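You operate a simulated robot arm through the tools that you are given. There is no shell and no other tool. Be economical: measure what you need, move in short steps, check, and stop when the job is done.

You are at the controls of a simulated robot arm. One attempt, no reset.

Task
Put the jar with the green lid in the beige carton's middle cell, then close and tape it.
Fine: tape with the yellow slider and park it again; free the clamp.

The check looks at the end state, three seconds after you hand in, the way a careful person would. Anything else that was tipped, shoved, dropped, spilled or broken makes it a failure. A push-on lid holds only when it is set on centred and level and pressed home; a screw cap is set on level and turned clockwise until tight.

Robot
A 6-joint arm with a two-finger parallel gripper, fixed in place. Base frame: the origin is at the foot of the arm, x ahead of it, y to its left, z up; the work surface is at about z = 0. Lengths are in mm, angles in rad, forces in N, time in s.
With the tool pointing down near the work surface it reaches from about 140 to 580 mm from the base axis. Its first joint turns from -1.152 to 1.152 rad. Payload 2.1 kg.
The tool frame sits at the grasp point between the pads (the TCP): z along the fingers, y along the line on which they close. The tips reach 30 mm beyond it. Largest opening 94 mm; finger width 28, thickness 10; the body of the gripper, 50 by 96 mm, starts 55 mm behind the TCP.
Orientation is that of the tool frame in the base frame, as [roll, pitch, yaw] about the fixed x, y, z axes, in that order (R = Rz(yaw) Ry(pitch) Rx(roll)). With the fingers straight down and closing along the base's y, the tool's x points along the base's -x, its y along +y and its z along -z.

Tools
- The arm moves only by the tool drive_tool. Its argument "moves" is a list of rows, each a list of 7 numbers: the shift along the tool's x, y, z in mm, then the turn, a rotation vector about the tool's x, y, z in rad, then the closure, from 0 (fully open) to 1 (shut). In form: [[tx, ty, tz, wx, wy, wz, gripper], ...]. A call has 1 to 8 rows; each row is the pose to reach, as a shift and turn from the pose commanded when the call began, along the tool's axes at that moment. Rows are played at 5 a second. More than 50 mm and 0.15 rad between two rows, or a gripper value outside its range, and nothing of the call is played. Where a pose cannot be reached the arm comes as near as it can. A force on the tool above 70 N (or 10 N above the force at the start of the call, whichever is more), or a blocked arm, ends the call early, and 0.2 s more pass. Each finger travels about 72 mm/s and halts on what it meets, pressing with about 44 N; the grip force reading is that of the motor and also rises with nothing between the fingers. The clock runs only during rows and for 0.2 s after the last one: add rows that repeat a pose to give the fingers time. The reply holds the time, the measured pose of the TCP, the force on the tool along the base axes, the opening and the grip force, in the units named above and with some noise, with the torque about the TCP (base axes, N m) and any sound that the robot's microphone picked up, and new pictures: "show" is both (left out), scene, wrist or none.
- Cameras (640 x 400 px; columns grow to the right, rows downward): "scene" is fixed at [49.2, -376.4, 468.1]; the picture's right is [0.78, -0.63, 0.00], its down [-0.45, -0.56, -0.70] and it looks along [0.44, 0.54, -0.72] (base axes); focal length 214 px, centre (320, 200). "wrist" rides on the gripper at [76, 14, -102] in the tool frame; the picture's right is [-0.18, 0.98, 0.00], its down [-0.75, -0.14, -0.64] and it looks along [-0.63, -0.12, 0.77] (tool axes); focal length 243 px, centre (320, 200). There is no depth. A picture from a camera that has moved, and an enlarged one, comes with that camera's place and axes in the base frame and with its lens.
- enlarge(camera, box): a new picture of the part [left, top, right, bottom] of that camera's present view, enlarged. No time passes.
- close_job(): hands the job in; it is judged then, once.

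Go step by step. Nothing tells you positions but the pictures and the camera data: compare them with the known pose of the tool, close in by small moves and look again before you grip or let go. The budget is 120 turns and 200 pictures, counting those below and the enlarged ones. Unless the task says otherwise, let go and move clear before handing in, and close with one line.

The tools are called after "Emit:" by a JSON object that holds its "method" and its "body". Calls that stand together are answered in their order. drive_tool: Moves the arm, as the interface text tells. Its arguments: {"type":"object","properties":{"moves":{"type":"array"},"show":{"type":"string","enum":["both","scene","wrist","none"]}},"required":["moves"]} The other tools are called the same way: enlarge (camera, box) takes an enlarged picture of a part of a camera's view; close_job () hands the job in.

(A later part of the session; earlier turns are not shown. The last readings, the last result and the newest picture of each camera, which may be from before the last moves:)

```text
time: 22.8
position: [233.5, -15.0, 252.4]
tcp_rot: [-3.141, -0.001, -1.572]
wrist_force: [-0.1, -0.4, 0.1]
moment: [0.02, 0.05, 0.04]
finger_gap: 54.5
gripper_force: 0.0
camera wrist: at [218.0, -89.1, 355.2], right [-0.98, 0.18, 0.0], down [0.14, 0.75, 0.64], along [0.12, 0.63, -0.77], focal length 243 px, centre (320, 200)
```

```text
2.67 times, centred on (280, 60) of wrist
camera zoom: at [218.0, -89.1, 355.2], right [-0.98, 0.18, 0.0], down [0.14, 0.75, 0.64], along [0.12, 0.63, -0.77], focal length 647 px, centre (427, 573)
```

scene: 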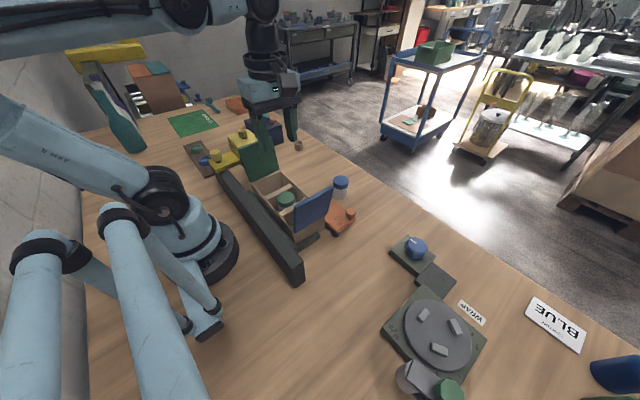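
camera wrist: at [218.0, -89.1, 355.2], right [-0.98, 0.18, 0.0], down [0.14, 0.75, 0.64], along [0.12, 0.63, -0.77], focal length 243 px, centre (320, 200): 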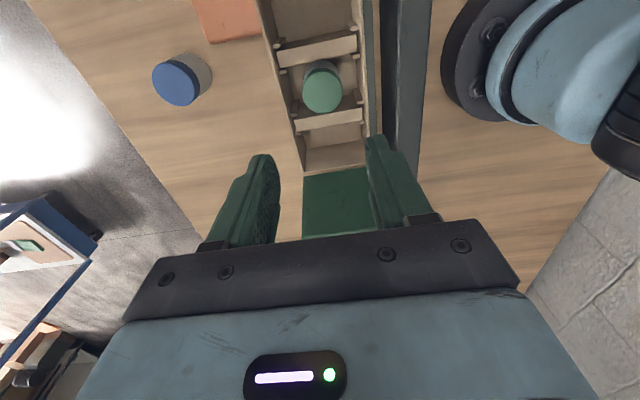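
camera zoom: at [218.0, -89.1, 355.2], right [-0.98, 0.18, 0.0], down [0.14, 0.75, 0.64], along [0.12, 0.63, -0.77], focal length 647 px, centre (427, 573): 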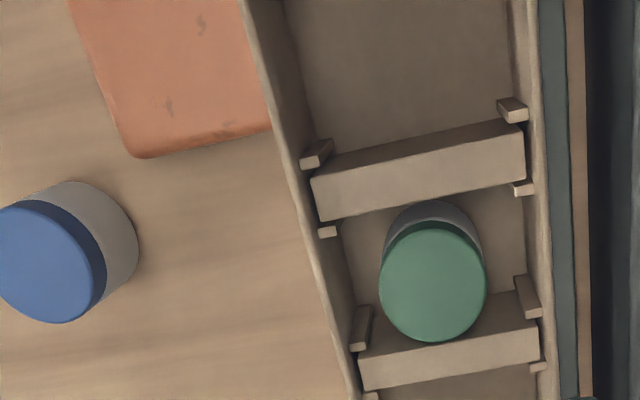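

The flaps are about 100 mm long and stand at the two ends. I'll close the blue one first, so I'll move the closed fingers outside it.

Emit:
{"method": "drive_tool", "body": {"moves": [[40, 0, 0, 0, 0, 0, 0.7], [85, 0, 0, 0, 0, 0, 1], [130, 0, 0, 0, 0, 0, 1], [165, 0, 0, 0, 0, 0, 1], [165, 0, 40, 0, 0, 0, 1], [165, 0, 80, 0, 0, 0, 1], [165, 0, 80, 0, 0, 0, 1]]}}

Emit:
{"method": "enlarge", "body": {"camera": "scene", "box": [220, 120, 380, 250]}}

```text
time: 24.4
position: [230.0, -175.8, 171.8]
tcp_rot: [-3.141, -0.002, -1.57]
wrist_force: [-0.5, 1.1, 0.6]
moment: [-0.03, -0.02, 0.01]
finger_gap: 0.0
gripper_force: 32.5
camera wrist: at [214.3, -251.8, 274.7], right [-0.98, 0.18, 0.0], down [0.14, 0.75, 0.64], along [0.12, 0.63, -0.77], focal length 243 px, centre (320, 200)
```

scene: 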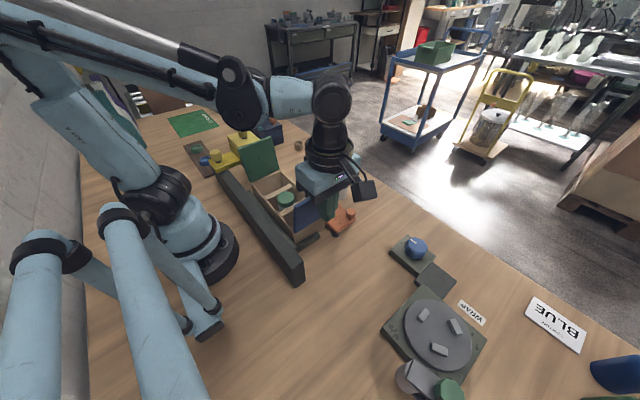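
wrist: 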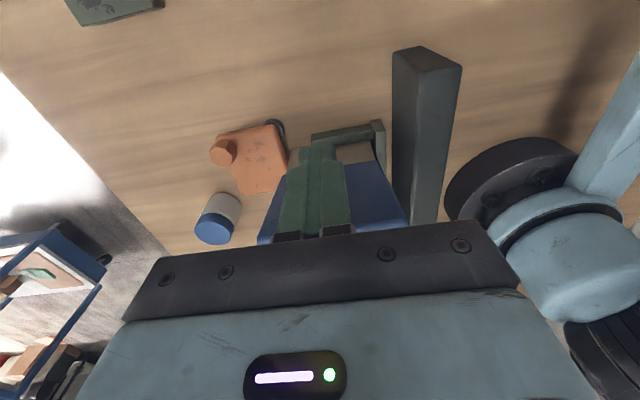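

```text
3.08 times, centred on (300, 185) of scene
camera zoom: at [49.2, -376.4, 468.1], right [0.78, -0.63, 0.0], down [-0.45, -0.56, -0.7], along [0.44, 0.54, -0.72], focal length 660 px, centre (382, 246)
```

zoom: 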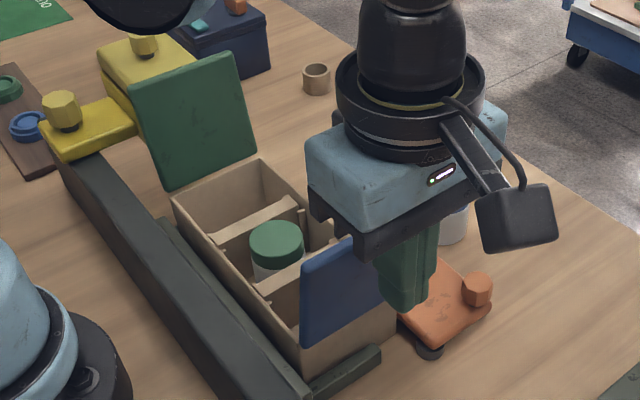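

The fingers are outside the blue flap. I'll push it over past vertical.

Emit:
{"method": "drive_tool", "body": {"moves": [[-20, 0, 0, 0, 0, 0, 1], [-41, 0, 0, 0, 0, 0, 1], [-56, 0, 0, 0, 0, 0, 1], [-69, 0, 2, 0, 0, 0, 1], [-82, 0, 7, 0, 0, 0, 1], [-94, 0, 14, 0, 0, 0, 1], [-94, 0, 14, 0, 0, 0, 1]], "show": "none"}}

Emit:
{"method": "enlarge", "body": {"camera": "scene", "box": [220, 120, 380, 250]}}

```text
time: 26.0
position: [228.8, -81.2, 158.9]
tcp_rot: [-3.141, 0.0, -1.57]
wrist_force: [-0.6, -0.9, 0.0]
moment: [0.0, 0.03, 0.01]
finger_gap: 0.2
gripper_force: 32.8
```

```text
3.08 times, centred on (300, 185) of scene
camera zoom: at [49.2, -376.4, 468.1], right [0.78, -0.63, 0.0], down [-0.45, -0.56, -0.7], along [0.44, 0.54, -0.72], focal length 660 px, centre (382, 246)
```

zoom: 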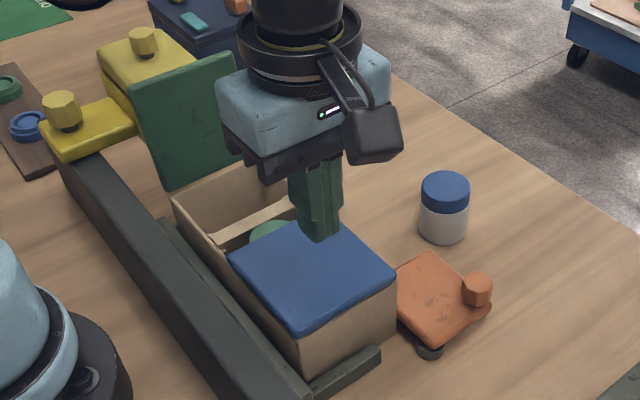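

The blue flap fell shut. I'll go up and over to the green end and look at the gap to the yellow head.

Emit:
{"method": "drive_tool", "body": {"moves": [[0, 0, -45, 0, 0, 0, 1], [-20, 0, -90, 0, 0, 0, 1], [-65, 0, -90, 0, 0, 0, 1], [-110, 0, -90, 0, 0, 0, 1], [-155, 0, -90, 0, 0, 0, 1], [-200, 0, -90, 0, 0, 0, 1], [-235, 0, -90, 0, 0, 0, 1], [-235, 0, -90, 0, 0, 0, 1]]}}

Emit:
{"method": "enlarge", "body": {"camera": "wrist", "box": [200, 0, 520, 200]}}

Emit:
{"method": "enlarge", "body": {"camera": "scene", "box": [180, 100, 340, 240]}}

```text
time: 27.8
position: [231.0, 152.0, 249.8]
tcp_rot: [-3.141, 0.0, -1.571]
wrist_force: [0.4, -0.7, -0.4]
moment: [-0.03, 0.01, 0.01]
finger_gap: 0.2
gripper_force: 32.5
camera wrist: at [214.1, 76.6, 352.5], right [-0.98, 0.18, 0.0], down [0.14, 0.75, 0.64], along [0.12, 0.63, -0.77], focal length 243 px, centre (320, 200)
```

scene: 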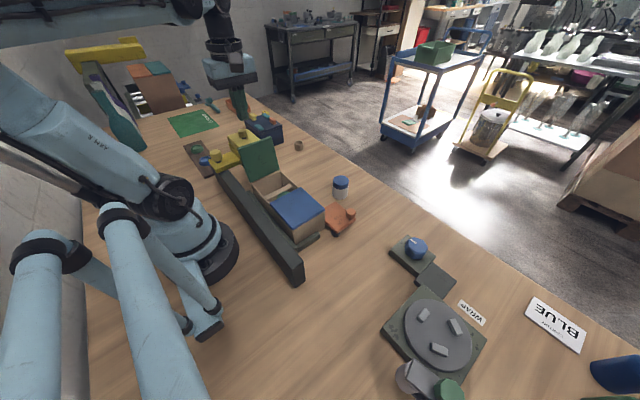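
wrist: 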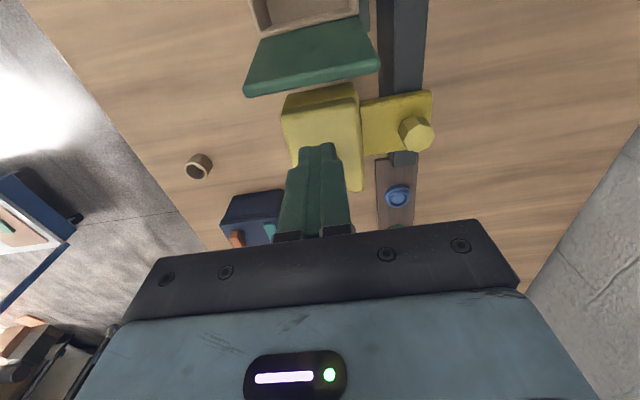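

```text
2.00 times, centred on (360, 100) of wrist
camera zoom: at [214.1, 76.6, 352.5], right [-0.98, 0.18, 0.0], down [0.14, 0.75, 0.64], along [0.12, 0.63, -0.77], focal length 485 px, centre (240, 400)
```

zoom: 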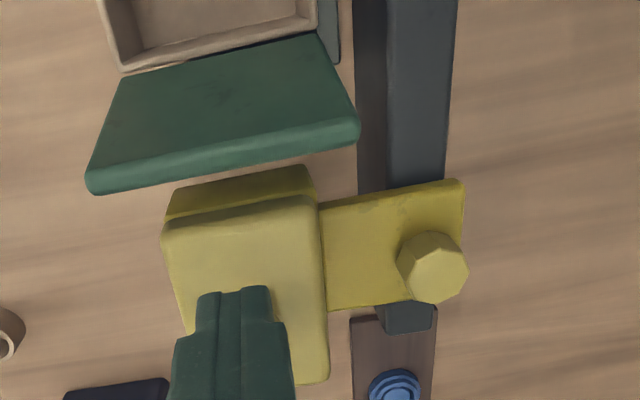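

```text
2.86 times, centred on (260, 170) of scene
camera zoom: at [49.2, -376.4, 468.1], right [0.78, -0.63, 0.0], down [-0.45, -0.56, -0.7], along [0.44, 0.54, -0.72], focal length 613 px, centre (491, 286)
```

zoom: 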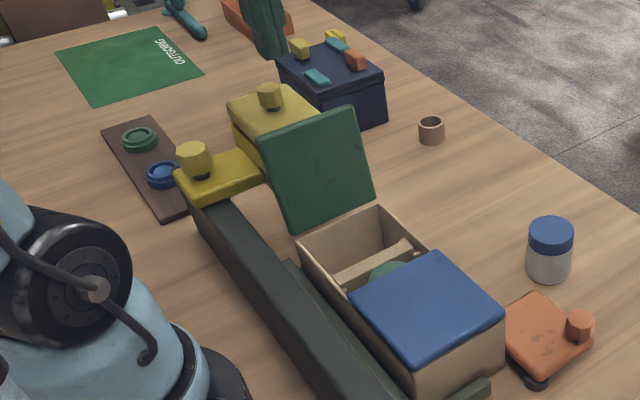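

The finger fits between the flap (top at y≈120) and the yellow head (starting y≈148, top z≈130) if the tip stays above z 140. I'll lower and push the green flap over.

Emit:
{"method": "drive_tool", "body": {"moves": [[0, 0, 40, 0, 0, 0, 1], [0, 0, 75, 0, 0, 0, 1], [12, 0, 75, 0, 0, 0, 1], [25, 0, 74, 0, 0, 0, 1], [40, 0, 74, 0, 0, 0, 1], [55, 0, 76, 0, 0, 0, 1], [70, 0, 82, 0, 0, 0, 1], [82, 0, 88, 0, 0, 0, 1]], "show": "none"}}

Emit:
{"method": "enlarge", "body": {"camera": "scene", "box": [180, 100, 340, 240]}}

```text
time: 28.5
position: [231.9, 151.1, 179.9]
tcp_rot: [3.14, 0.003, -1.57]
wrist_force: [-0.1, -0.9, 10.1]
moment: [-0.14, 0.02, -0.11]
finger_gap: 0.0
gripper_force: 33.6
stopped in row 3: the force on the tool passed its limit at 87 N (the readings are from after the stop); the commanded pose is now the measured one
```

```text
2.86 times, centred on (260, 170) of scene
camera zoom: at [49.2, -376.4, 468.1], right [0.78, -0.63, 0.0], down [-0.45, -0.56, -0.7], along [0.44, 0.54, -0.72], focal length 613 px, centre (491, 286)
```

zoom: 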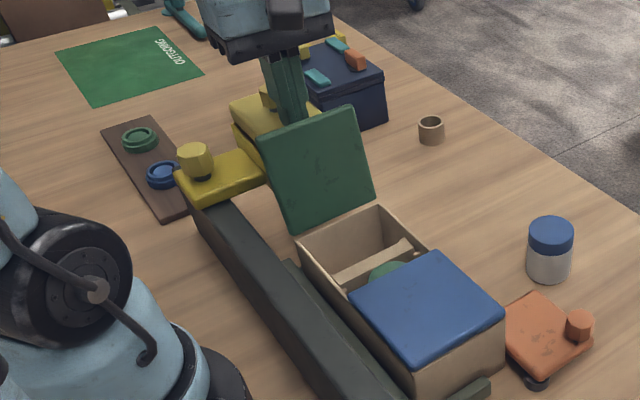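

The fingertip met the top of the yellow head (z≈150). I'll rise 5 mm off it and push the flap at that height.

Emit:
{"method": "drive_tool", "body": {"moves": [[0, 0, -6, 0, 0, 0, 1], [0, 0, -6, 0, 0, 0, 1]]}}

Emit:
{"method": "enlarge", "body": {"camera": "wrist", "box": [200, 0, 520, 240]}}

Emit:
{"method": "enlarge", "body": {"camera": "scene", "box": [200, 110, 290, 190]}}

```text
time: 29.1
position: [233.9, 151.5, 185.2]
tcp_rot: [-3.139, 0.001, -1.57]
wrist_force: [-1.0, -0.3, -0.7]
moment: [0.03, -0.02, -0.02]
finger_gap: 0.0
gripper_force: 33.0
camera wrist: at [217.3, 75.1, 287.2], right [-0.98, 0.18, 0.0], down [0.14, 0.75, 0.64], along [0.12, 0.63, -0.77], focal length 243 px, centre (320, 200)
```

scene: 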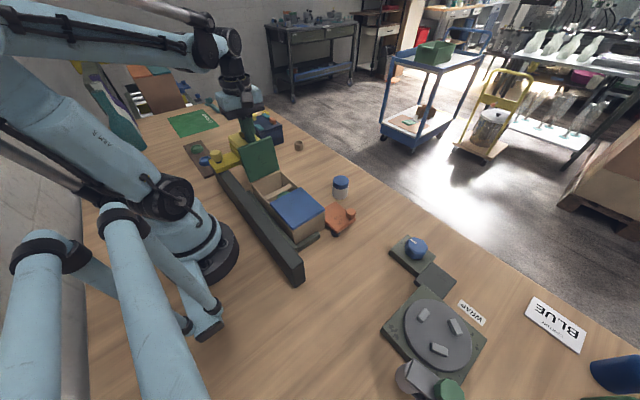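
wrist: 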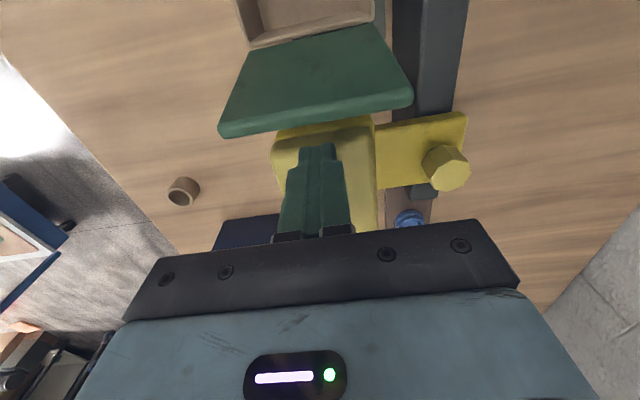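

```text
1.67 times, centred on (360, 120) of wrist
camera zoom: at [217.3, 75.1, 287.2], right [-0.98, 0.18, 0.0], down [0.14, 0.75, 0.64], along [0.12, 0.63, -0.77], focal length 404 px, centre (253, 333)
```

zoom: 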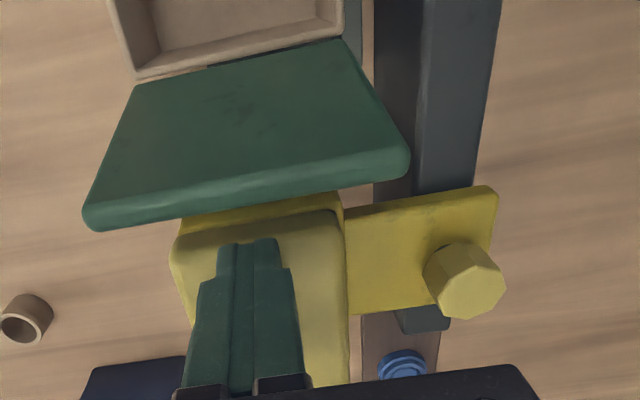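

```text
5.00 times, centred on (245, 150) of scene
camera zoom: at [49.2, -376.4, 468.1], right [0.78, -0.63, 0.0], down [-0.45, -0.56, -0.7], along [0.44, 0.54, -0.72], focal length 1072 px, centre (695, 450)
```

zoom: 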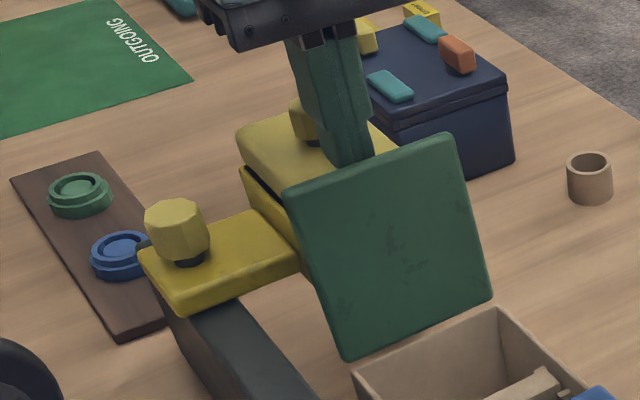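

Emit:
{"method": "drive_tool", "body": {"moves": [[12, 0, 0, 0, 0, 0, 1], [24, 0, 0, 0, 0, 0, 1], [36, 0, 0, 0, 0, 0, 1], [48, 0, 0, 0, 0, 0, 1], [60, 0, 4, 0, 0, 0, 1], [72, 0, 10, 0, 0, 0, 1], [84, 0, 17, 0, 0, 0, 1], [84, 0, 17, 0, 0, 0, 1]], "show": "wrist"}}

Emit:
{"method": "enlarge", "body": {"camera": "scene", "box": [180, 100, 340, 240]}}

```text
time: 30.9
position: [232.4, 66.3, 167.8]
tcp_rot: [3.14, 0.001, -1.571]
wrist_force: [-0.5, 1.0, -0.2]
moment: [0.03, 0.01, 0.0]
finger_gap: 0.0
gripper_force: 33.0
camera wrist: at [217.0, -9.9, 270.1], right [-0.98, 0.18, 0.0], down [0.14, 0.75, 0.64], along [0.12, 0.63, -0.77], focal length 243 px, centre (320, 200)
```

wrist: 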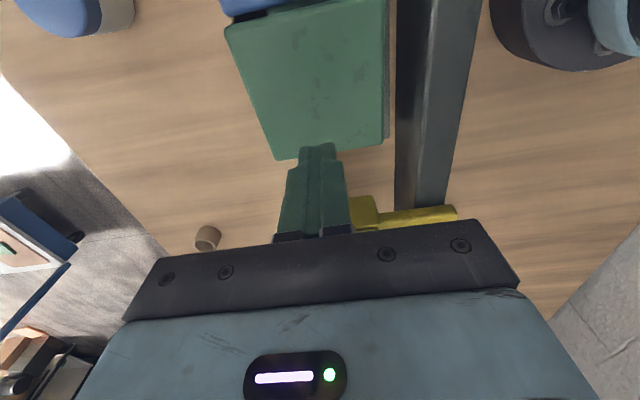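

```text
2.86 times, centred on (260, 170) of scene
camera zoom: at [49.2, -376.4, 468.1], right [0.78, -0.63, 0.0], down [-0.45, -0.56, -0.7], along [0.44, 0.54, -0.72], focal length 613 px, centre (491, 286)
```

zoom: 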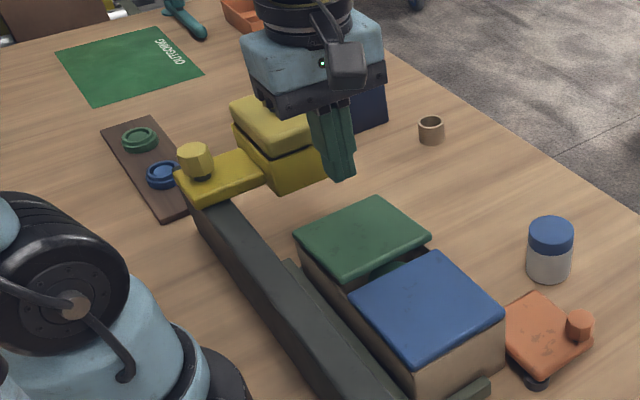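

Both flaps appear down. I'll rise and check whether they're flat.

Emit:
{"method": "drive_tool", "body": {"moves": [[0, 0, -45, 0, 0, 0, 1], [0, 0, -90, 0, 0, 0, 1], [-20, 0, -130, 0, 0, 0, 1], [-20, 0, -130, 0, 0, 0, 1]]}}

Emit:
{"method": "enlarge", "body": {"camera": "scene", "box": [230, 150, 350, 250]}}

Emit:
{"method": "enlarge", "body": {"camera": "wrist", "box": [200, 0, 520, 200]}}

Emit:
{"method": "enlarge", "body": {"camera": "scene", "box": [200, 110, 290, 190]}}

```text
time: 31.9
position: [232.0, 87.3, 296.3]
tcp_rot: [3.141, 0.002, -1.571]
wrist_force: [1.0, -1.4, 0.4]
moment: [0.0, 0.0, 0.02]
finger_gap: 0.0
gripper_force: 33.6
camera wrist: at [216.6, 10.3, 399.4], right [-0.98, 0.18, 0.0], down [0.14, 0.75, 0.64], along [0.12, 0.63, -0.77], focal length 243 px, centre (320, 200)
```

scene: 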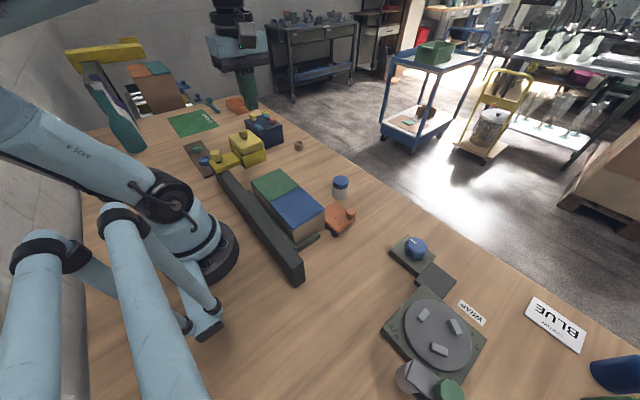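
wrist: 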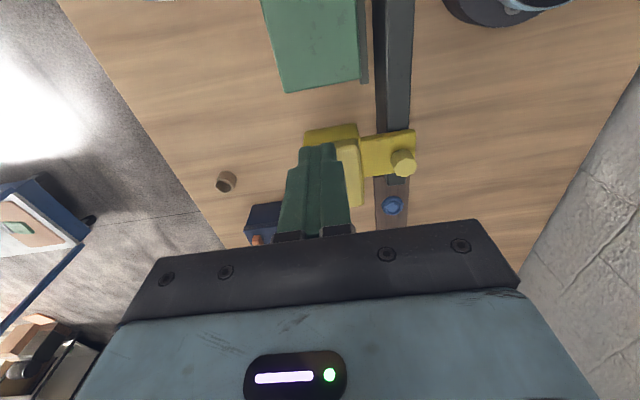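

```text
4.00 times, centred on (290, 200) of scene
camera zoom: at [49.2, -376.4, 468.1], right [0.78, -0.63, 0.0], down [-0.45, -0.56, -0.7], along [0.44, 0.54, -0.72], focal length 858 px, centre (440, 200)
```

zoom: 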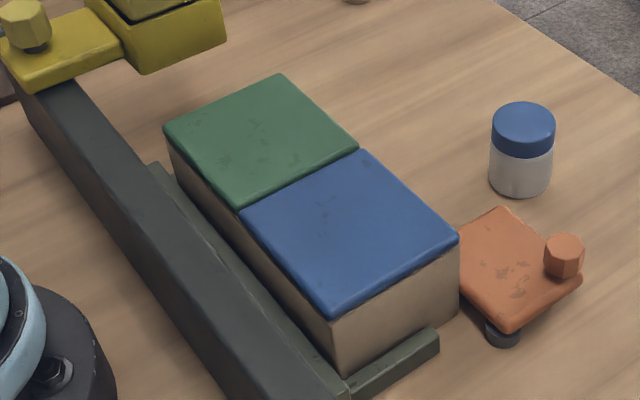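

```text
2.00 times, centred on (360, 100) of wrist
camera zoom: at [216.6, 10.3, 399.4], right [-0.98, 0.18, 0.0], down [0.14, 0.75, 0.64], along [0.12, 0.63, -0.77], focal length 485 px, centre (240, 400)
```

zoom: 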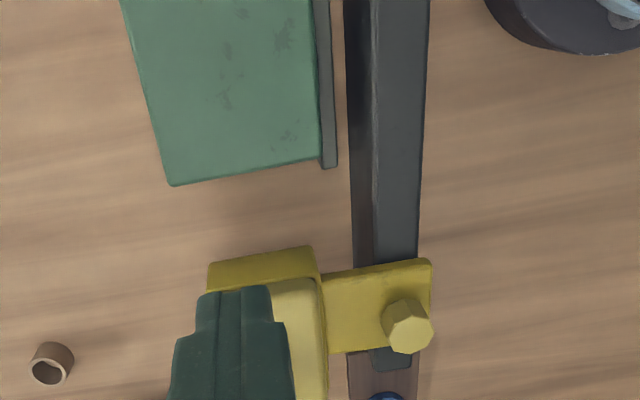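

```text
5.00 times, centred on (245, 150) of scene
camera zoom: at [49.2, -376.4, 468.1], right [0.78, -0.63, 0.0], down [-0.45, -0.56, -0.7], along [0.44, 0.54, -0.72], focal length 1072 px, centre (695, 450)
```

zoom: 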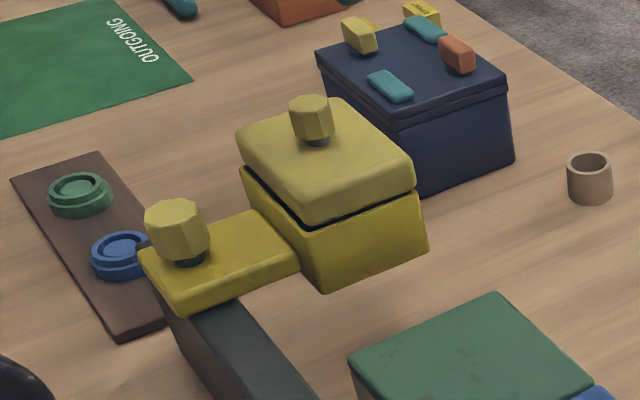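

Both flaps lie flat and the jar is enclosed. The yellow slider has a carriage on the rail, plus a head with a press plate and knob at about (232, 190, 172). I'll turn the fingers back to close along y and look at the head.

Emit:
{"method": "drive_tool", "body": {"moves": [[-5, 0, 0, 0, 0, 0.143, 0.8], [-10, 0, 0, 0, 0, 0.286, 0.6], [-15, 0, 0, 0, 0, 0.429, 0.5], [-20, 0, 0, 0, 0, 0.571, 0.4], [-25, 0, 0, 0, 0, 0.714, 0.3], [-30, 0, 0, 0, 0, 0.857, 0.3], [-35, 0, 0, 0, 0, 1.0, 0.3], [-40, 0, 0, 0, 0, 1.143, 0.3]], "show": "none"}}

Emit:
{"method": "drive_tool", "body": {"moves": [[0, 0, 0, 0, 0, 0.143, 0.3], [0, 0, 0, 0, 0, 0.286, 0.3], [0, 0, 0, 0, 0, 0.428, 0.3], [0, 0, 0, 0, 0, 0.428, 0.3]]}}

Emit:
{"method": "enlarge", "body": {"camera": "wrist", "box": [240, 0, 480, 180]}}

```text
time: 33.7
position: [233.3, 126.7, 298.1]
tcp_rot: [3.14, 0.002, -2.716]
wrist_force: [0.1, 0.5, -0.3]
moment: [0.01, -0.01, 0.01]
finger_gap: 65.6
gripper_force: 0.0
```

```text
time: 34.7
position: [232.4, 126.9, 296.9]
tcp_rot: [3.141, 0.0, 3.139]
wrist_force: [0.2, -0.1, 0.1]
moment: [-0.02, 0.01, 0.01]
finger_gap: 65.7
gripper_force: 0.0
camera wrist: at [155.1, 141.2, 400.1], right [0.19, 0.98, 0.0], down [0.75, -0.14, 0.64], along [0.63, -0.12, -0.77], focal length 243 px, centre (320, 200)
```

scene: 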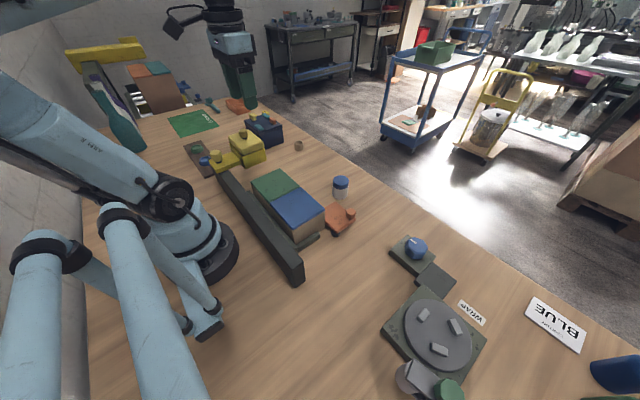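
wrist: 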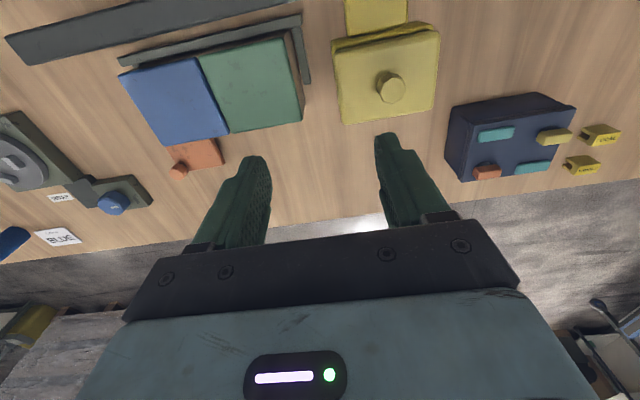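

```text
2.22 times, centred on (360, 90) of wrist
camera zoom: at [155.1, 141.2, 400.1], right [0.19, 0.98, 0.0], down [0.75, -0.14, 0.64], along [0.63, -0.12, -0.77], focal length 539 px, centre (231, 444)
```

zoom: 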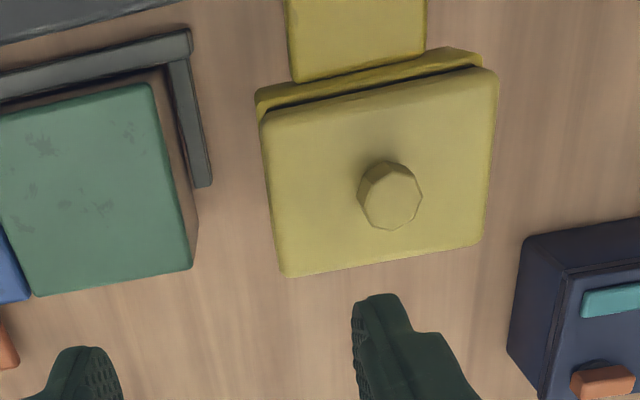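

The head knob is at about (230.5, 191.5), top z≈170 and around 23 mm wide. I'll position above it.

Emit:
{"method": "drive_tool", "body": {"moves": [[2, 35, 0, 0, 0, 0, 0.4], [2, 64.5, 15, 0, 0, 0, 0.5], [2, 64.5, 50, 0, 0, 0, 0.5], [2, 64.5, 75, 0, 0, 0, 0.5], [2, 64.5, 75, 0, 0, 0, 0.5]]}}

Emit:
{"method": "enlarge", "body": {"camera": "scene", "box": [200, 90, 300, 190]}}

```text
time: 35.9
position: [230.4, 190.3, 222.8]
tcp_rot: [3.14, 0.0, -3.141]
wrist_force: [0.0, -0.8, 0.0]
moment: [-0.01, 0.02, 0.0]
finger_gap: 47.5
gripper_force: 0.1
camera wrist: at [153.3, 204.7, 325.7], right [0.18, 0.98, 0.0], down [0.75, -0.14, 0.64], along [0.63, -0.12, -0.77], focal length 243 px, centre (320, 200)
```

scene: 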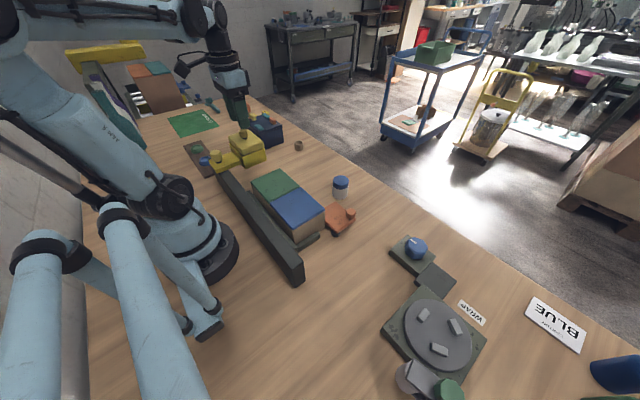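
wrist: 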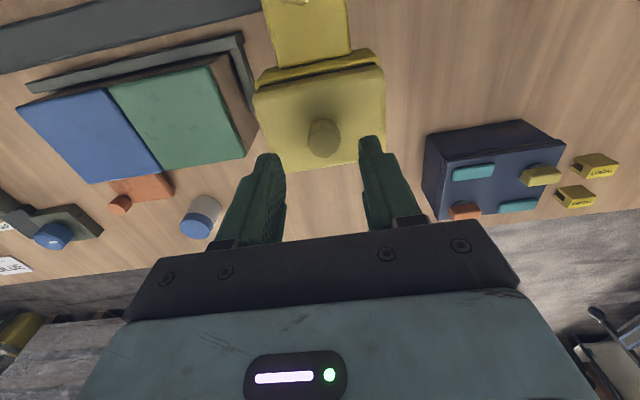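

```text
4.00 times, centred on (250, 140) of scene
camera zoom: at [49.2, -376.4, 468.1], right [0.78, -0.63, 0.0], down [-0.45, -0.56, -0.7], along [0.44, 0.54, -0.72], focal length 858 px, centre (600, 440)
```

zoom: 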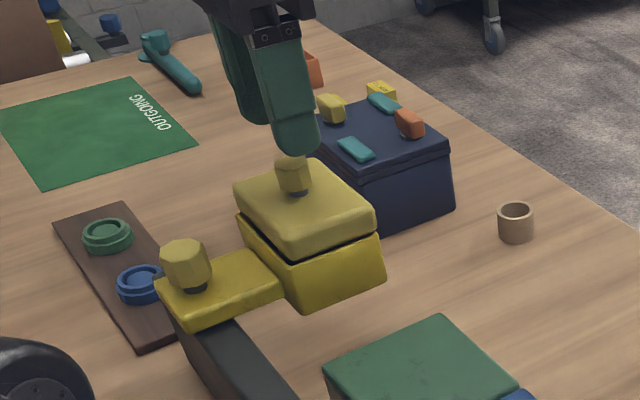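

Aligned within a couple of mm. I'll descend to straddle the knob and grip it.

Emit:
{"method": "drive_tool", "body": {"moves": [[2, 1, 20, 0, 0, 0, 0.5], [2, 1, 34, 0, 0, 0, 0.5], [2, 1, 34, 0, 0, 0, 0.7], [2, 1, 34, 0, 0, 0, 0.9], [2, 1, 34, 0, 0, 0, 0.9]], "show": "wrist"}}

Emit:
{"method": "enlarge", "body": {"camera": "scene", "box": [200, 90, 300, 190]}}

```text
time: 37.1
position: [228.8, 190.6, 189.2]
tcp_rot: [3.14, 0.0, 3.142]
wrist_force: [0.0, -1.1, -3.5]
moment: [-0.04, 0.0, 0.0]
finger_gap: 22.5
gripper_force: 45.0
camera wrist: at [151.4, 205.4, 292.1], right [0.18, 0.98, 0.0], down [0.75, -0.14, 0.64], along [0.63, -0.12, -0.77], focal length 243 px, centre (320, 200)
```

wrist: 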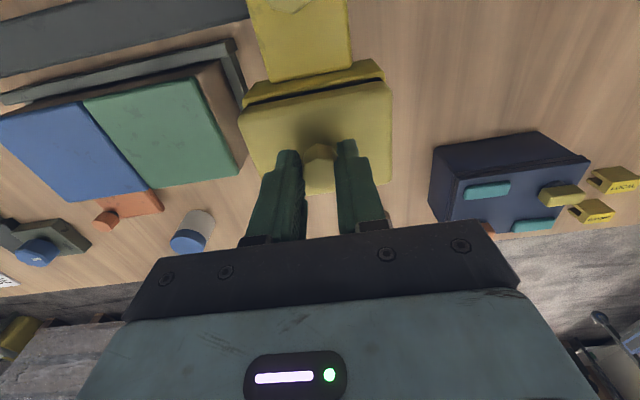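

```text
4.00 times, centred on (250, 140) of scene
camera zoom: at [49.2, -376.4, 468.1], right [0.78, -0.63, 0.0], down [-0.45, -0.56, -0.7], along [0.44, 0.54, -0.72], focal length 858 px, centre (600, 440)
```

zoom: 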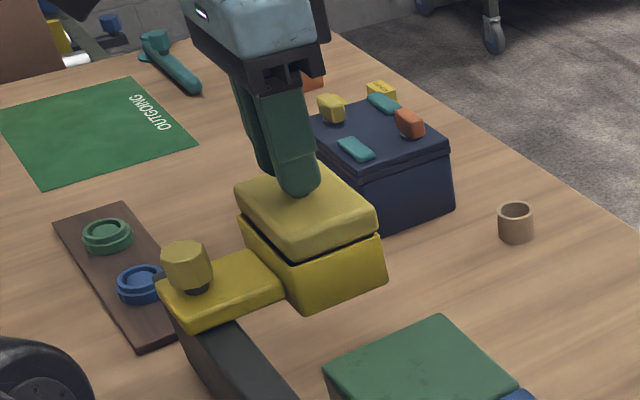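

The knob is held. I'll try sliding 15 mm toward the carton.

Emit:
{"method": "drive_tool", "body": {"moves": [[0, -5, 0, 0, 0, 0, 0.9], [0, -10, 0, 0, 0, 0, 0.9], [0, -15, 0, 0, 0, 0, 0.9], [0, -15, 0, 0, 0, 0, 0.9]], "show": "wrist"}}

Emit:
{"method": "enlarge", "body": {"camera": "scene", "box": [200, 90, 300, 190]}}

```text
time: 38.1
position: [227.1, 177.2, 190.0]
tcp_rot: [3.14, 0.001, 3.141]
wrist_force: [0.3, 0.4, -4.5]
moment: [0.08, -0.08, 0.0]
finger_gap: 22.6
gripper_force: 44.5
camera wrist: at [150.7, 190.9, 292.1], right [0.18, 0.98, 0.0], down [0.75, -0.14, 0.64], along [0.63, -0.12, -0.77], focal length 243 px, centre (320, 200)
```

wrist: 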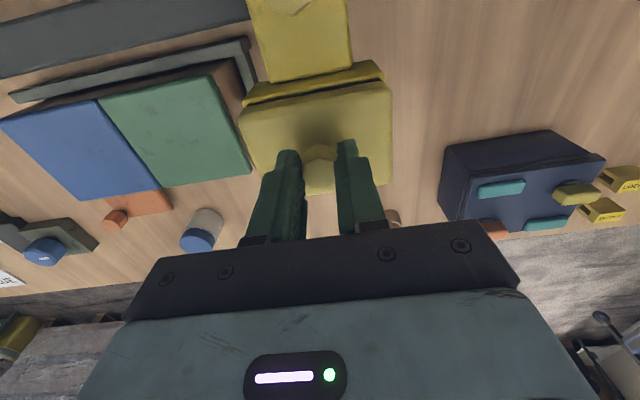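

```text
4.00 times, centred on (250, 140) of scene
camera zoom: at [49.2, -376.4, 468.1], right [0.78, -0.63, 0.0], down [-0.45, -0.56, -0.7], along [0.44, 0.54, -0.72], focal length 858 px, centre (600, 440)
```

zoom: 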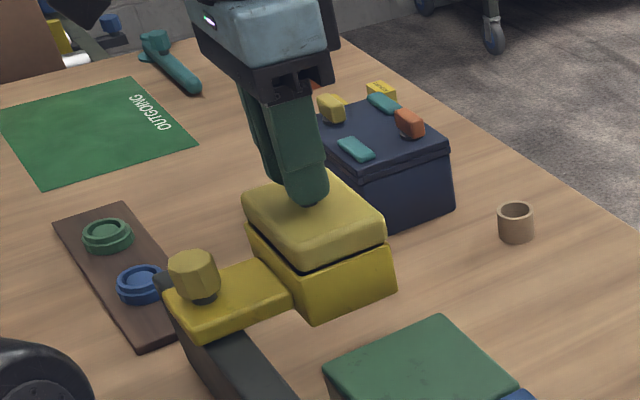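

The whole slider follows the knob with little force. I'll slide on over the carton to the seam at y≈-4.

Emit:
{"method": "drive_tool", "body": {"moves": [[0, -20, 0, 0, 0, 0, 0.9], [0, -40, 0, 0, 0, 0, 0.9], [0, -60, 0, 0, 0, 0, 0.9], [0, -80, 0, 0, 0, 0, 0.9], [0, -80, 0, 0, 0, 0, 0.9]], "show": "none"}}

Emit:
{"method": "enlarge", "body": {"camera": "scene", "box": [200, 110, 360, 250]}}

```text
time: 39.3
position: [229.2, 97.3, 189.4]
tcp_rot: [3.138, -0.002, 3.141]
wrist_force: [0.1, 0.5, 16.7]
moment: [0.07, 0.0, 0.02]
finger_gap: 22.6
gripper_force: 45.5
```

```text
2.86 times, centred on (280, 180) of scene
camera zoom: at [49.2, -376.4, 468.1], right [0.78, -0.63, 0.0], down [-0.45, -0.56, -0.7], along [0.44, 0.54, -0.72], focal length 613 px, centre (434, 257)
```

zoom: 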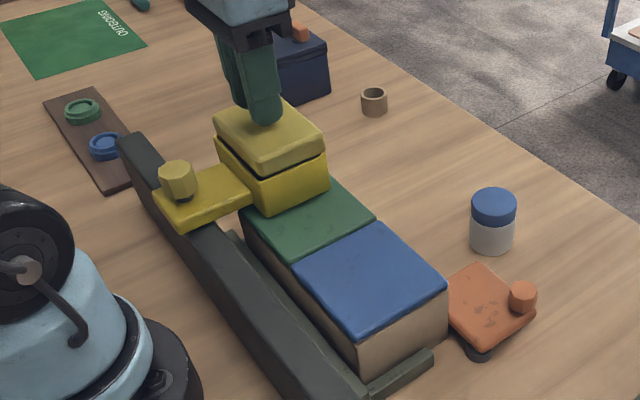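

The head is riding over the carton with some upward force, so I'll ease up 1 mm and continue in smaller steps.

Emit:
{"method": "drive_tool", "body": {"moves": [[0, -5, -1, 0, 0, 0, 0.9], [0, -20, -1, 0, 0, 0, 0.9], [0, -40, -1, 0, 0, 0, 0.9], [0, -40, -1, 0, 0, 0, 0.9]], "show": "wrist"}}

Emit:
{"method": "enlarge", "body": {"camera": "scene", "box": [200, 110, 360, 250]}}

```text
time: 40.3
position: [227.9, 57.0, 189.5]
tcp_rot: [3.139, -0.001, -3.142]
wrist_force: [-0.4, 0.5, -11.6]
moment: [0.08, -0.19, -0.03]
finger_gap: 22.5
gripper_force: 44.8
camera wrist: at [150.3, 71.6, 292.1], right [0.18, 0.98, 0.0], down [0.75, -0.14, 0.64], along [0.63, -0.12, -0.77], focal length 243 px, centre (320, 200)
```

wrist: 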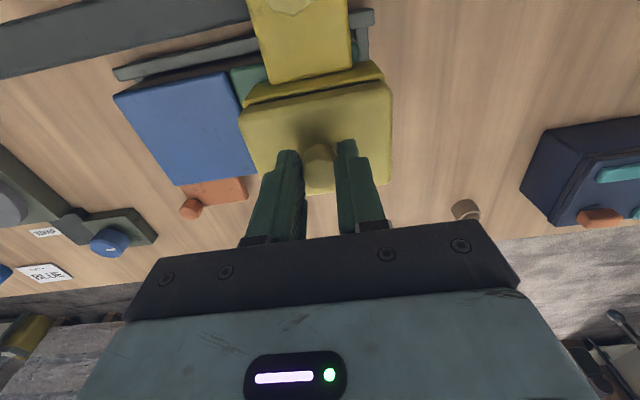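

```text
2.86 times, centred on (280, 180) of scene
camera zoom: at [49.2, -376.4, 468.1], right [0.78, -0.63, 0.0], down [-0.45, -0.56, -0.7], along [0.44, 0.54, -0.72], focal length 613 px, centre (434, 257)
```

zoom: 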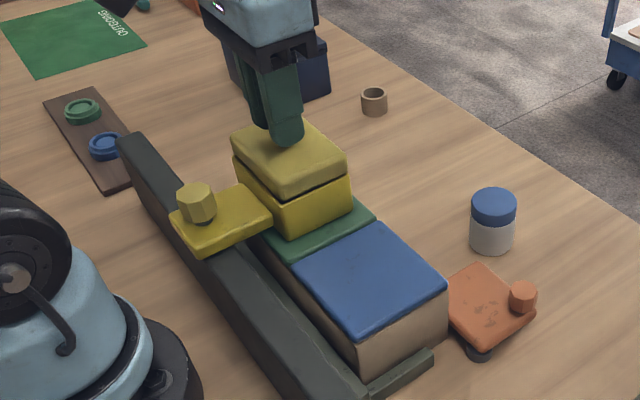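

Emit:
{"method": "drive_tool", "body": {"moves": [[0, -10, 0.4, 0, 0, 0, 0.9], [0, -28, 0.4, 0, 0, 0, 0.9], [0, -45, 0.4, 0, 0, 0, 0.9], [0, -61, 0.4, 0, 0, 0, 0.9], [0, -61, 0.4, 0, 0, 0, 0.9]], "show": "wrist"}}

Emit:
{"method": "enlarge", "body": {"camera": "scene", "box": [200, 110, 360, 250]}}

```text
time: 41.5
position: [227.5, -3.2, 190.5]
tcp_rot: [3.14, -0.001, 3.141]
wrist_force: [0.2, 0.8, -31.8]
moment: [0.0, 0.04, 0.03]
finger_gap: 22.6
gripper_force: 45.0
camera wrist: at [149.7, 11.3, 292.9], right [0.18, 0.98, 0.0], down [0.75, -0.14, 0.64], along [0.63, -0.12, -0.77], focal length 243 px, centre (320, 200)
```

wrist: 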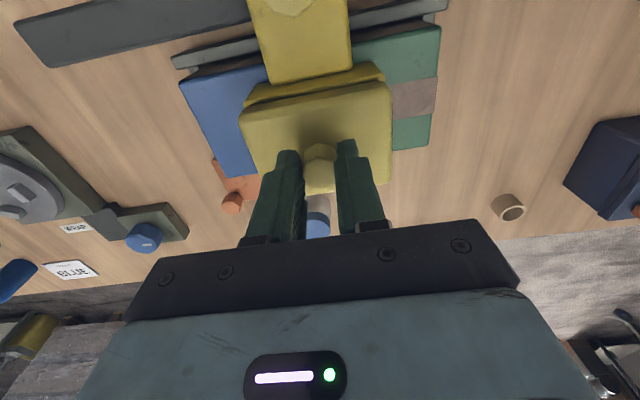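

```text
2.86 times, centred on (280, 180) of scene
camera zoom: at [49.3, -376.4, 468.1], right [0.78, -0.63, 0.0], down [-0.45, -0.56, -0.7], along [0.44, 0.54, -0.72], focal length 613 px, centre (434, 257)
```

zoom: 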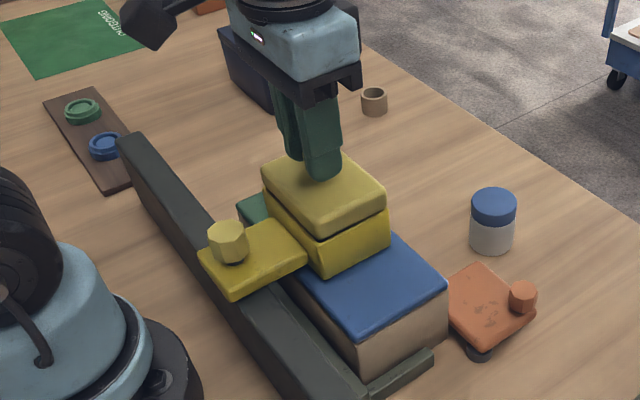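

Brown tape is being laid lengthwise behind the head, so a full pass is needed. I'll ease z down 1 mm and continue to the -y end.

Emit:
{"method": "drive_tool", "body": {"moves": [[0, -5, 1, 0, 0, 0, 0.9], [0, -25, 1, 0, 0, 0, 0.9], [0, -45, 1, 0, 0, 0, 0.9], [0, -60, 1, 0, 0, 0, 0.9], [0, -60, 1, 0, 0, 0, 0.9]], "show": "none"}}

Emit:
{"method": "enlarge", "body": {"camera": "scene", "box": [200, 110, 360, 250]}}

```text
time: 42.7
position: [229.2, -63.4, 190.6]
tcp_rot: [3.14, 0.0, -3.141]
wrist_force: [0.0, -0.5, 36.6]
moment: [0.02, 0.01, 0.0]
finger_gap: 22.5
gripper_force: 44.6
```

```text
2.86 times, centred on (280, 180) of scene
camera zoom: at [49.1, -376.3, 468.2], right [0.78, -0.63, 0.0], down [-0.45, -0.56, -0.7], along [0.44, 0.54, -0.72], focal length 613 px, centre (434, 257)
```

zoom: 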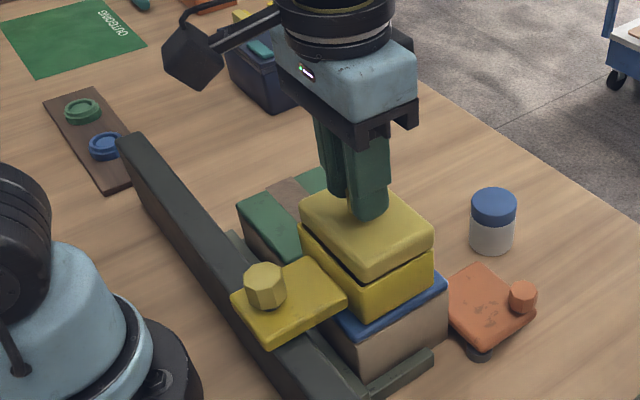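

Emit:
{"method": "drive_tool", "body": {"moves": [[0, -5, -0.7, 0, 0, 0, 0.9], [0, -25, -0.7, 0, 0, 0, 0.9], [0, -45, -0.7, 0, 0, 0, 0.9], [0, -45, -0.7, 0, 0, 0, 0.9]], "show": "none"}}

Emit:
{"method": "enlarge", "body": {"camera": "scene", "box": [200, 110, 360, 250]}}

```text
time: 43.7
position: [228.2, -110.9, 189.3]
tcp_rot: [3.139, 0.001, -3.141]
wrist_force: [-0.5, 0.3, 33.6]
moment: [0.0, -0.3, 0.01]
finger_gap: 22.3
gripper_force: 45.0
```

```text
2.86 times, centred on (280, 180) of scene
camera zoom: at [49.1, -376.3, 468.2], right [0.78, -0.63, 0.0], down [-0.45, -0.56, -0.7], along [0.44, 0.54, -0.72], focal length 613 px, centre (434, 257)
```

zoom: 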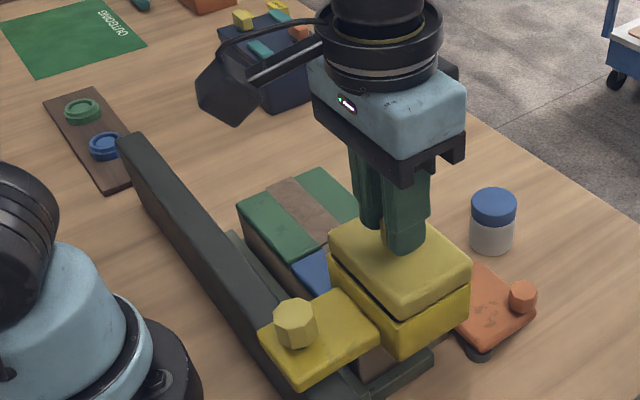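

Emit:
{"method": "drive_tool", "body": {"moves": [[0, -5, -1, 0, 0, 0, 0.9], [0, -20, -1, 0, 0, 0, 0.9], [0, -35, -1, 0, 0, 0, 0.9], [0, -47, -1, 0, 0, 0, 0.9], [0, -47, -1, 0, 0, 0, 0.9]], "show": "wrist"}}

Emit:
{"method": "enlarge", "body": {"camera": "scene", "box": [200, 110, 360, 250]}}

```text
time: 44.6
position: [228.5, -136.2, 190.0]
tcp_rot: [3.101, -0.001, -3.13]
wrist_force: [0.0, 8.8, 1.8]
moment: [-0.13, -0.03, 0.0]
finger_gap: 23.0
gripper_force: 45.2
stopped in row 4: the force on the tool passed its limit at 86 N (the readings are from after the stop); the commanded pose is now the measured one
camera wrist: at [150.9, -126.5, 292.3], right [0.17, 0.98, 0.04], down [0.76, -0.16, 0.64], along [0.63, -0.08, -0.77], focal length 243 px, centre (320, 200)
```

wrist: 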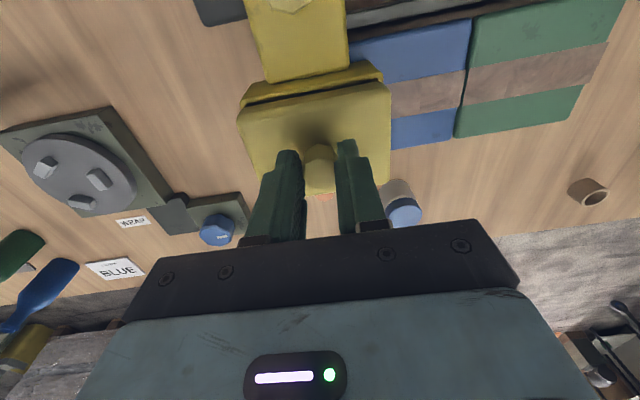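

```text
2.86 times, centred on (280, 180) of scene
camera zoom: at [49.2, -376.4, 468.1], right [0.78, -0.63, 0.0], down [-0.45, -0.56, -0.7], along [0.44, 0.54, -0.72], focal length 613 px, centre (434, 257)
```

zoom: 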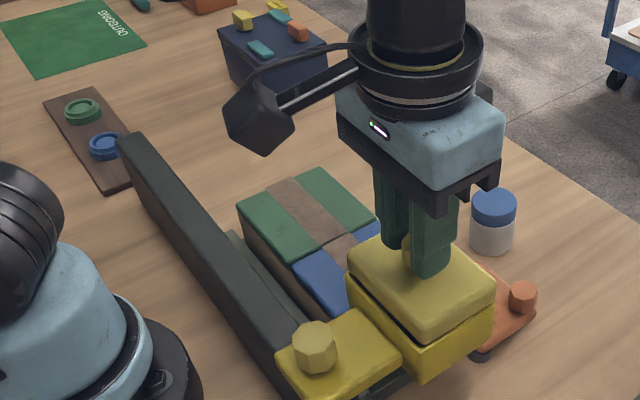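

I've hit the end stop and the tape spans both flaps. I'll straighten the tool, then return the slider to its park.

Emit:
{"method": "drive_tool", "body": {"moves": [[0, 3, 0, 0.02, 0, 0.005, 0.9], [0, 6, 0, 0.04, 0, 0.011, 0.9], [0, 6, 0, 0.04, 0, 0.011, 0.9]], "show": "none"}}

```text
time: 45.4
position: [227.4, -131.2, 189.8]
tcp_rot: [-3.139, 0.0, 3.141]
wrist_force: [0.0, -0.5, 0.0]
moment: [-0.07, 0.17, -0.02]
finger_gap: 22.4
gripper_force: 44.8
```

Emit:
{"method": "drive_tool", "body": {"moves": [[0, 20, 0, 0, 0, 0, 0.9], [0, 40, 0, 0, 0, 0, 0.9], [0, 60, 0, 0, 0, 0, 0.9], [0, 80, 0, 0, 0, 0, 0.9], [0, 80, 0, 0, 0, 0, 0.9]], "show": "none"}}

Emit:
{"method": "enlarge", "body": {"camera": "scene", "box": [200, 110, 360, 250]}}

```text
time: 46.6
position: [229.2, -49.3, 190.0]
tcp_rot: [-3.139, 0.0, 3.141]
wrist_force: [0.1, 0.5, -27.3]
moment: [-0.03, 0.08, 0.0]
finger_gap: 22.5
gripper_force: 45.1
```

```text
2.86 times, centred on (280, 180) of scene
camera zoom: at [49.3, -376.4, 468.1], right [0.78, -0.63, 0.0], down [-0.45, -0.56, -0.7], along [0.44, 0.54, -0.72], focal length 613 px, centre (434, 257)
```

zoom: 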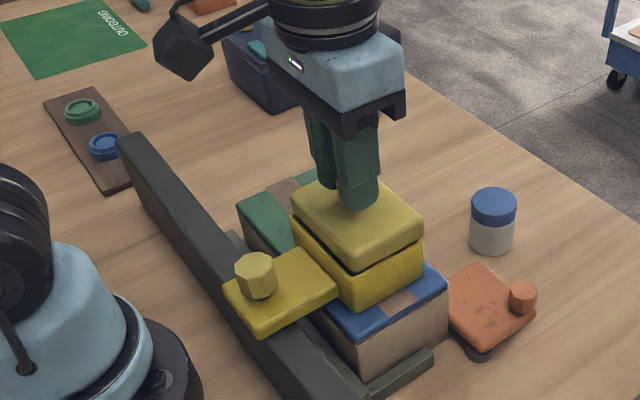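

The tape reaches to the blue edge. I'll continue back, easing z by 1 mm.

Emit:
{"method": "drive_tool", "body": {"moves": [[0, 10, 0.8, 0, 0, 0, 0.9], [0, 30, 0.8, 0, 0, 0, 0.9], [0, 50, 0.8, 0, 0, 0, 0.9], [0, 70, 0.8, 0, 0, 0, 0.9], [0, 85, 0.8, 0, 0, 0, 0.9], [0, 85, 0.8, 0, 0, 0, 0.9]], "show": "none"}}

```text
time: 48.0
position: [228.2, 35.4, 189.5]
tcp_rot: [-3.139, 0.002, -3.14]
wrist_force: [0.2, -0.9, 36.7]
moment: [-0.04, -0.12, 0.02]
finger_gap: 22.5
gripper_force: 44.5
```

Emit:
{"method": "drive_tool", "body": {"moves": [[0, 10, -0.8, 0, 0, 0, 0.9], [0, 30, -0.8, 0, 0, 0, 0.9], [0, 50, -0.8, 0, 0, 0, 0.9], [0, 70, -0.8, 0, 0, 0, 0.9], [0, 85, -0.8, 0, 0, 0, 0.9], [0, 85, -0.8, 0, 0, 0, 0.9]], "show": "none"}}

Emit:
{"method": "enlarge", "body": {"camera": "scene", "box": [190, 100, 350, 240]}}

```text
time: 49.4
position: [228.1, 120.3, 186.8]
tcp_rot: [-3.139, -0.001, -3.14]
wrist_force: [0.4, -0.7, -1.9]
moment: [-0.07, -0.07, 0.01]
finger_gap: 22.4
gripper_force: 44.7
```

```text
2.86 times, centred on (270, 170) of scene
camera zoom: at [49.2, -376.4, 468.1], right [0.78, -0.63, 0.0], down [-0.45, -0.56, -0.7], along [0.44, 0.54, -0.72], focal length 613 px, centre (463, 286)
```

zoom: 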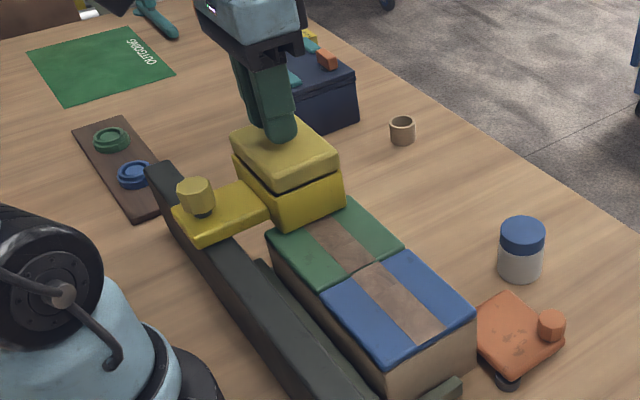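

The tape spans the whole carton. I'll finish the return to the original parked spot (y≈190.6).

Emit:
{"method": "drive_tool", "body": {"moves": [[0, 20, 0, 0, 0, 0, 0.9], [0, 40, 0, 0, 0, 0, 0.9], [0, 58, 0, 0, 0, 0, 0.9], [0, 66, 0, 0, 0, 0, 0.9], [0, 70.5, 0, 0, 0, 0, 0.9], [0, 70.5, 0, 0, 0, 0, 0.9]], "show": "none"}}

Emit:
{"method": "enlarge", "body": {"camera": "scene", "box": [200, 90, 300, 190]}}

```text
time: 50.8
position: [227.3, 190.1, 189.4]
tcp_rot: [-3.139, -0.001, -3.14]
wrist_force: [1.5, -0.3, 20.8]
moment: [-0.07, -0.03, -0.05]
finger_gap: 22.3
gripper_force: 45.2
```

```text
4.00 times, centred on (250, 140) of scene
camera zoom: at [49.2, -376.4, 468.1], right [0.78, -0.63, 0.0], down [-0.45, -0.56, -0.7], along [0.44, 0.54, -0.72], focal length 858 px, centre (600, 440)
```

zoom: 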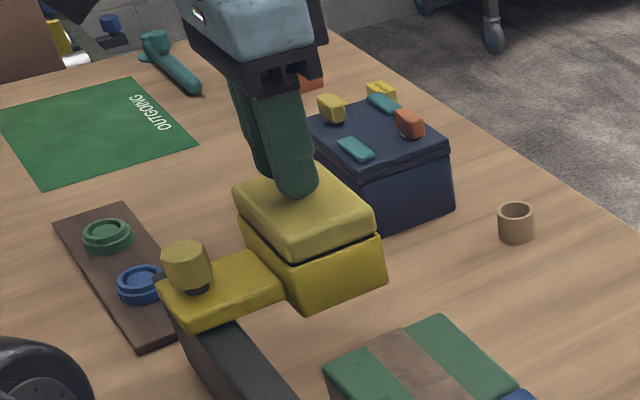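

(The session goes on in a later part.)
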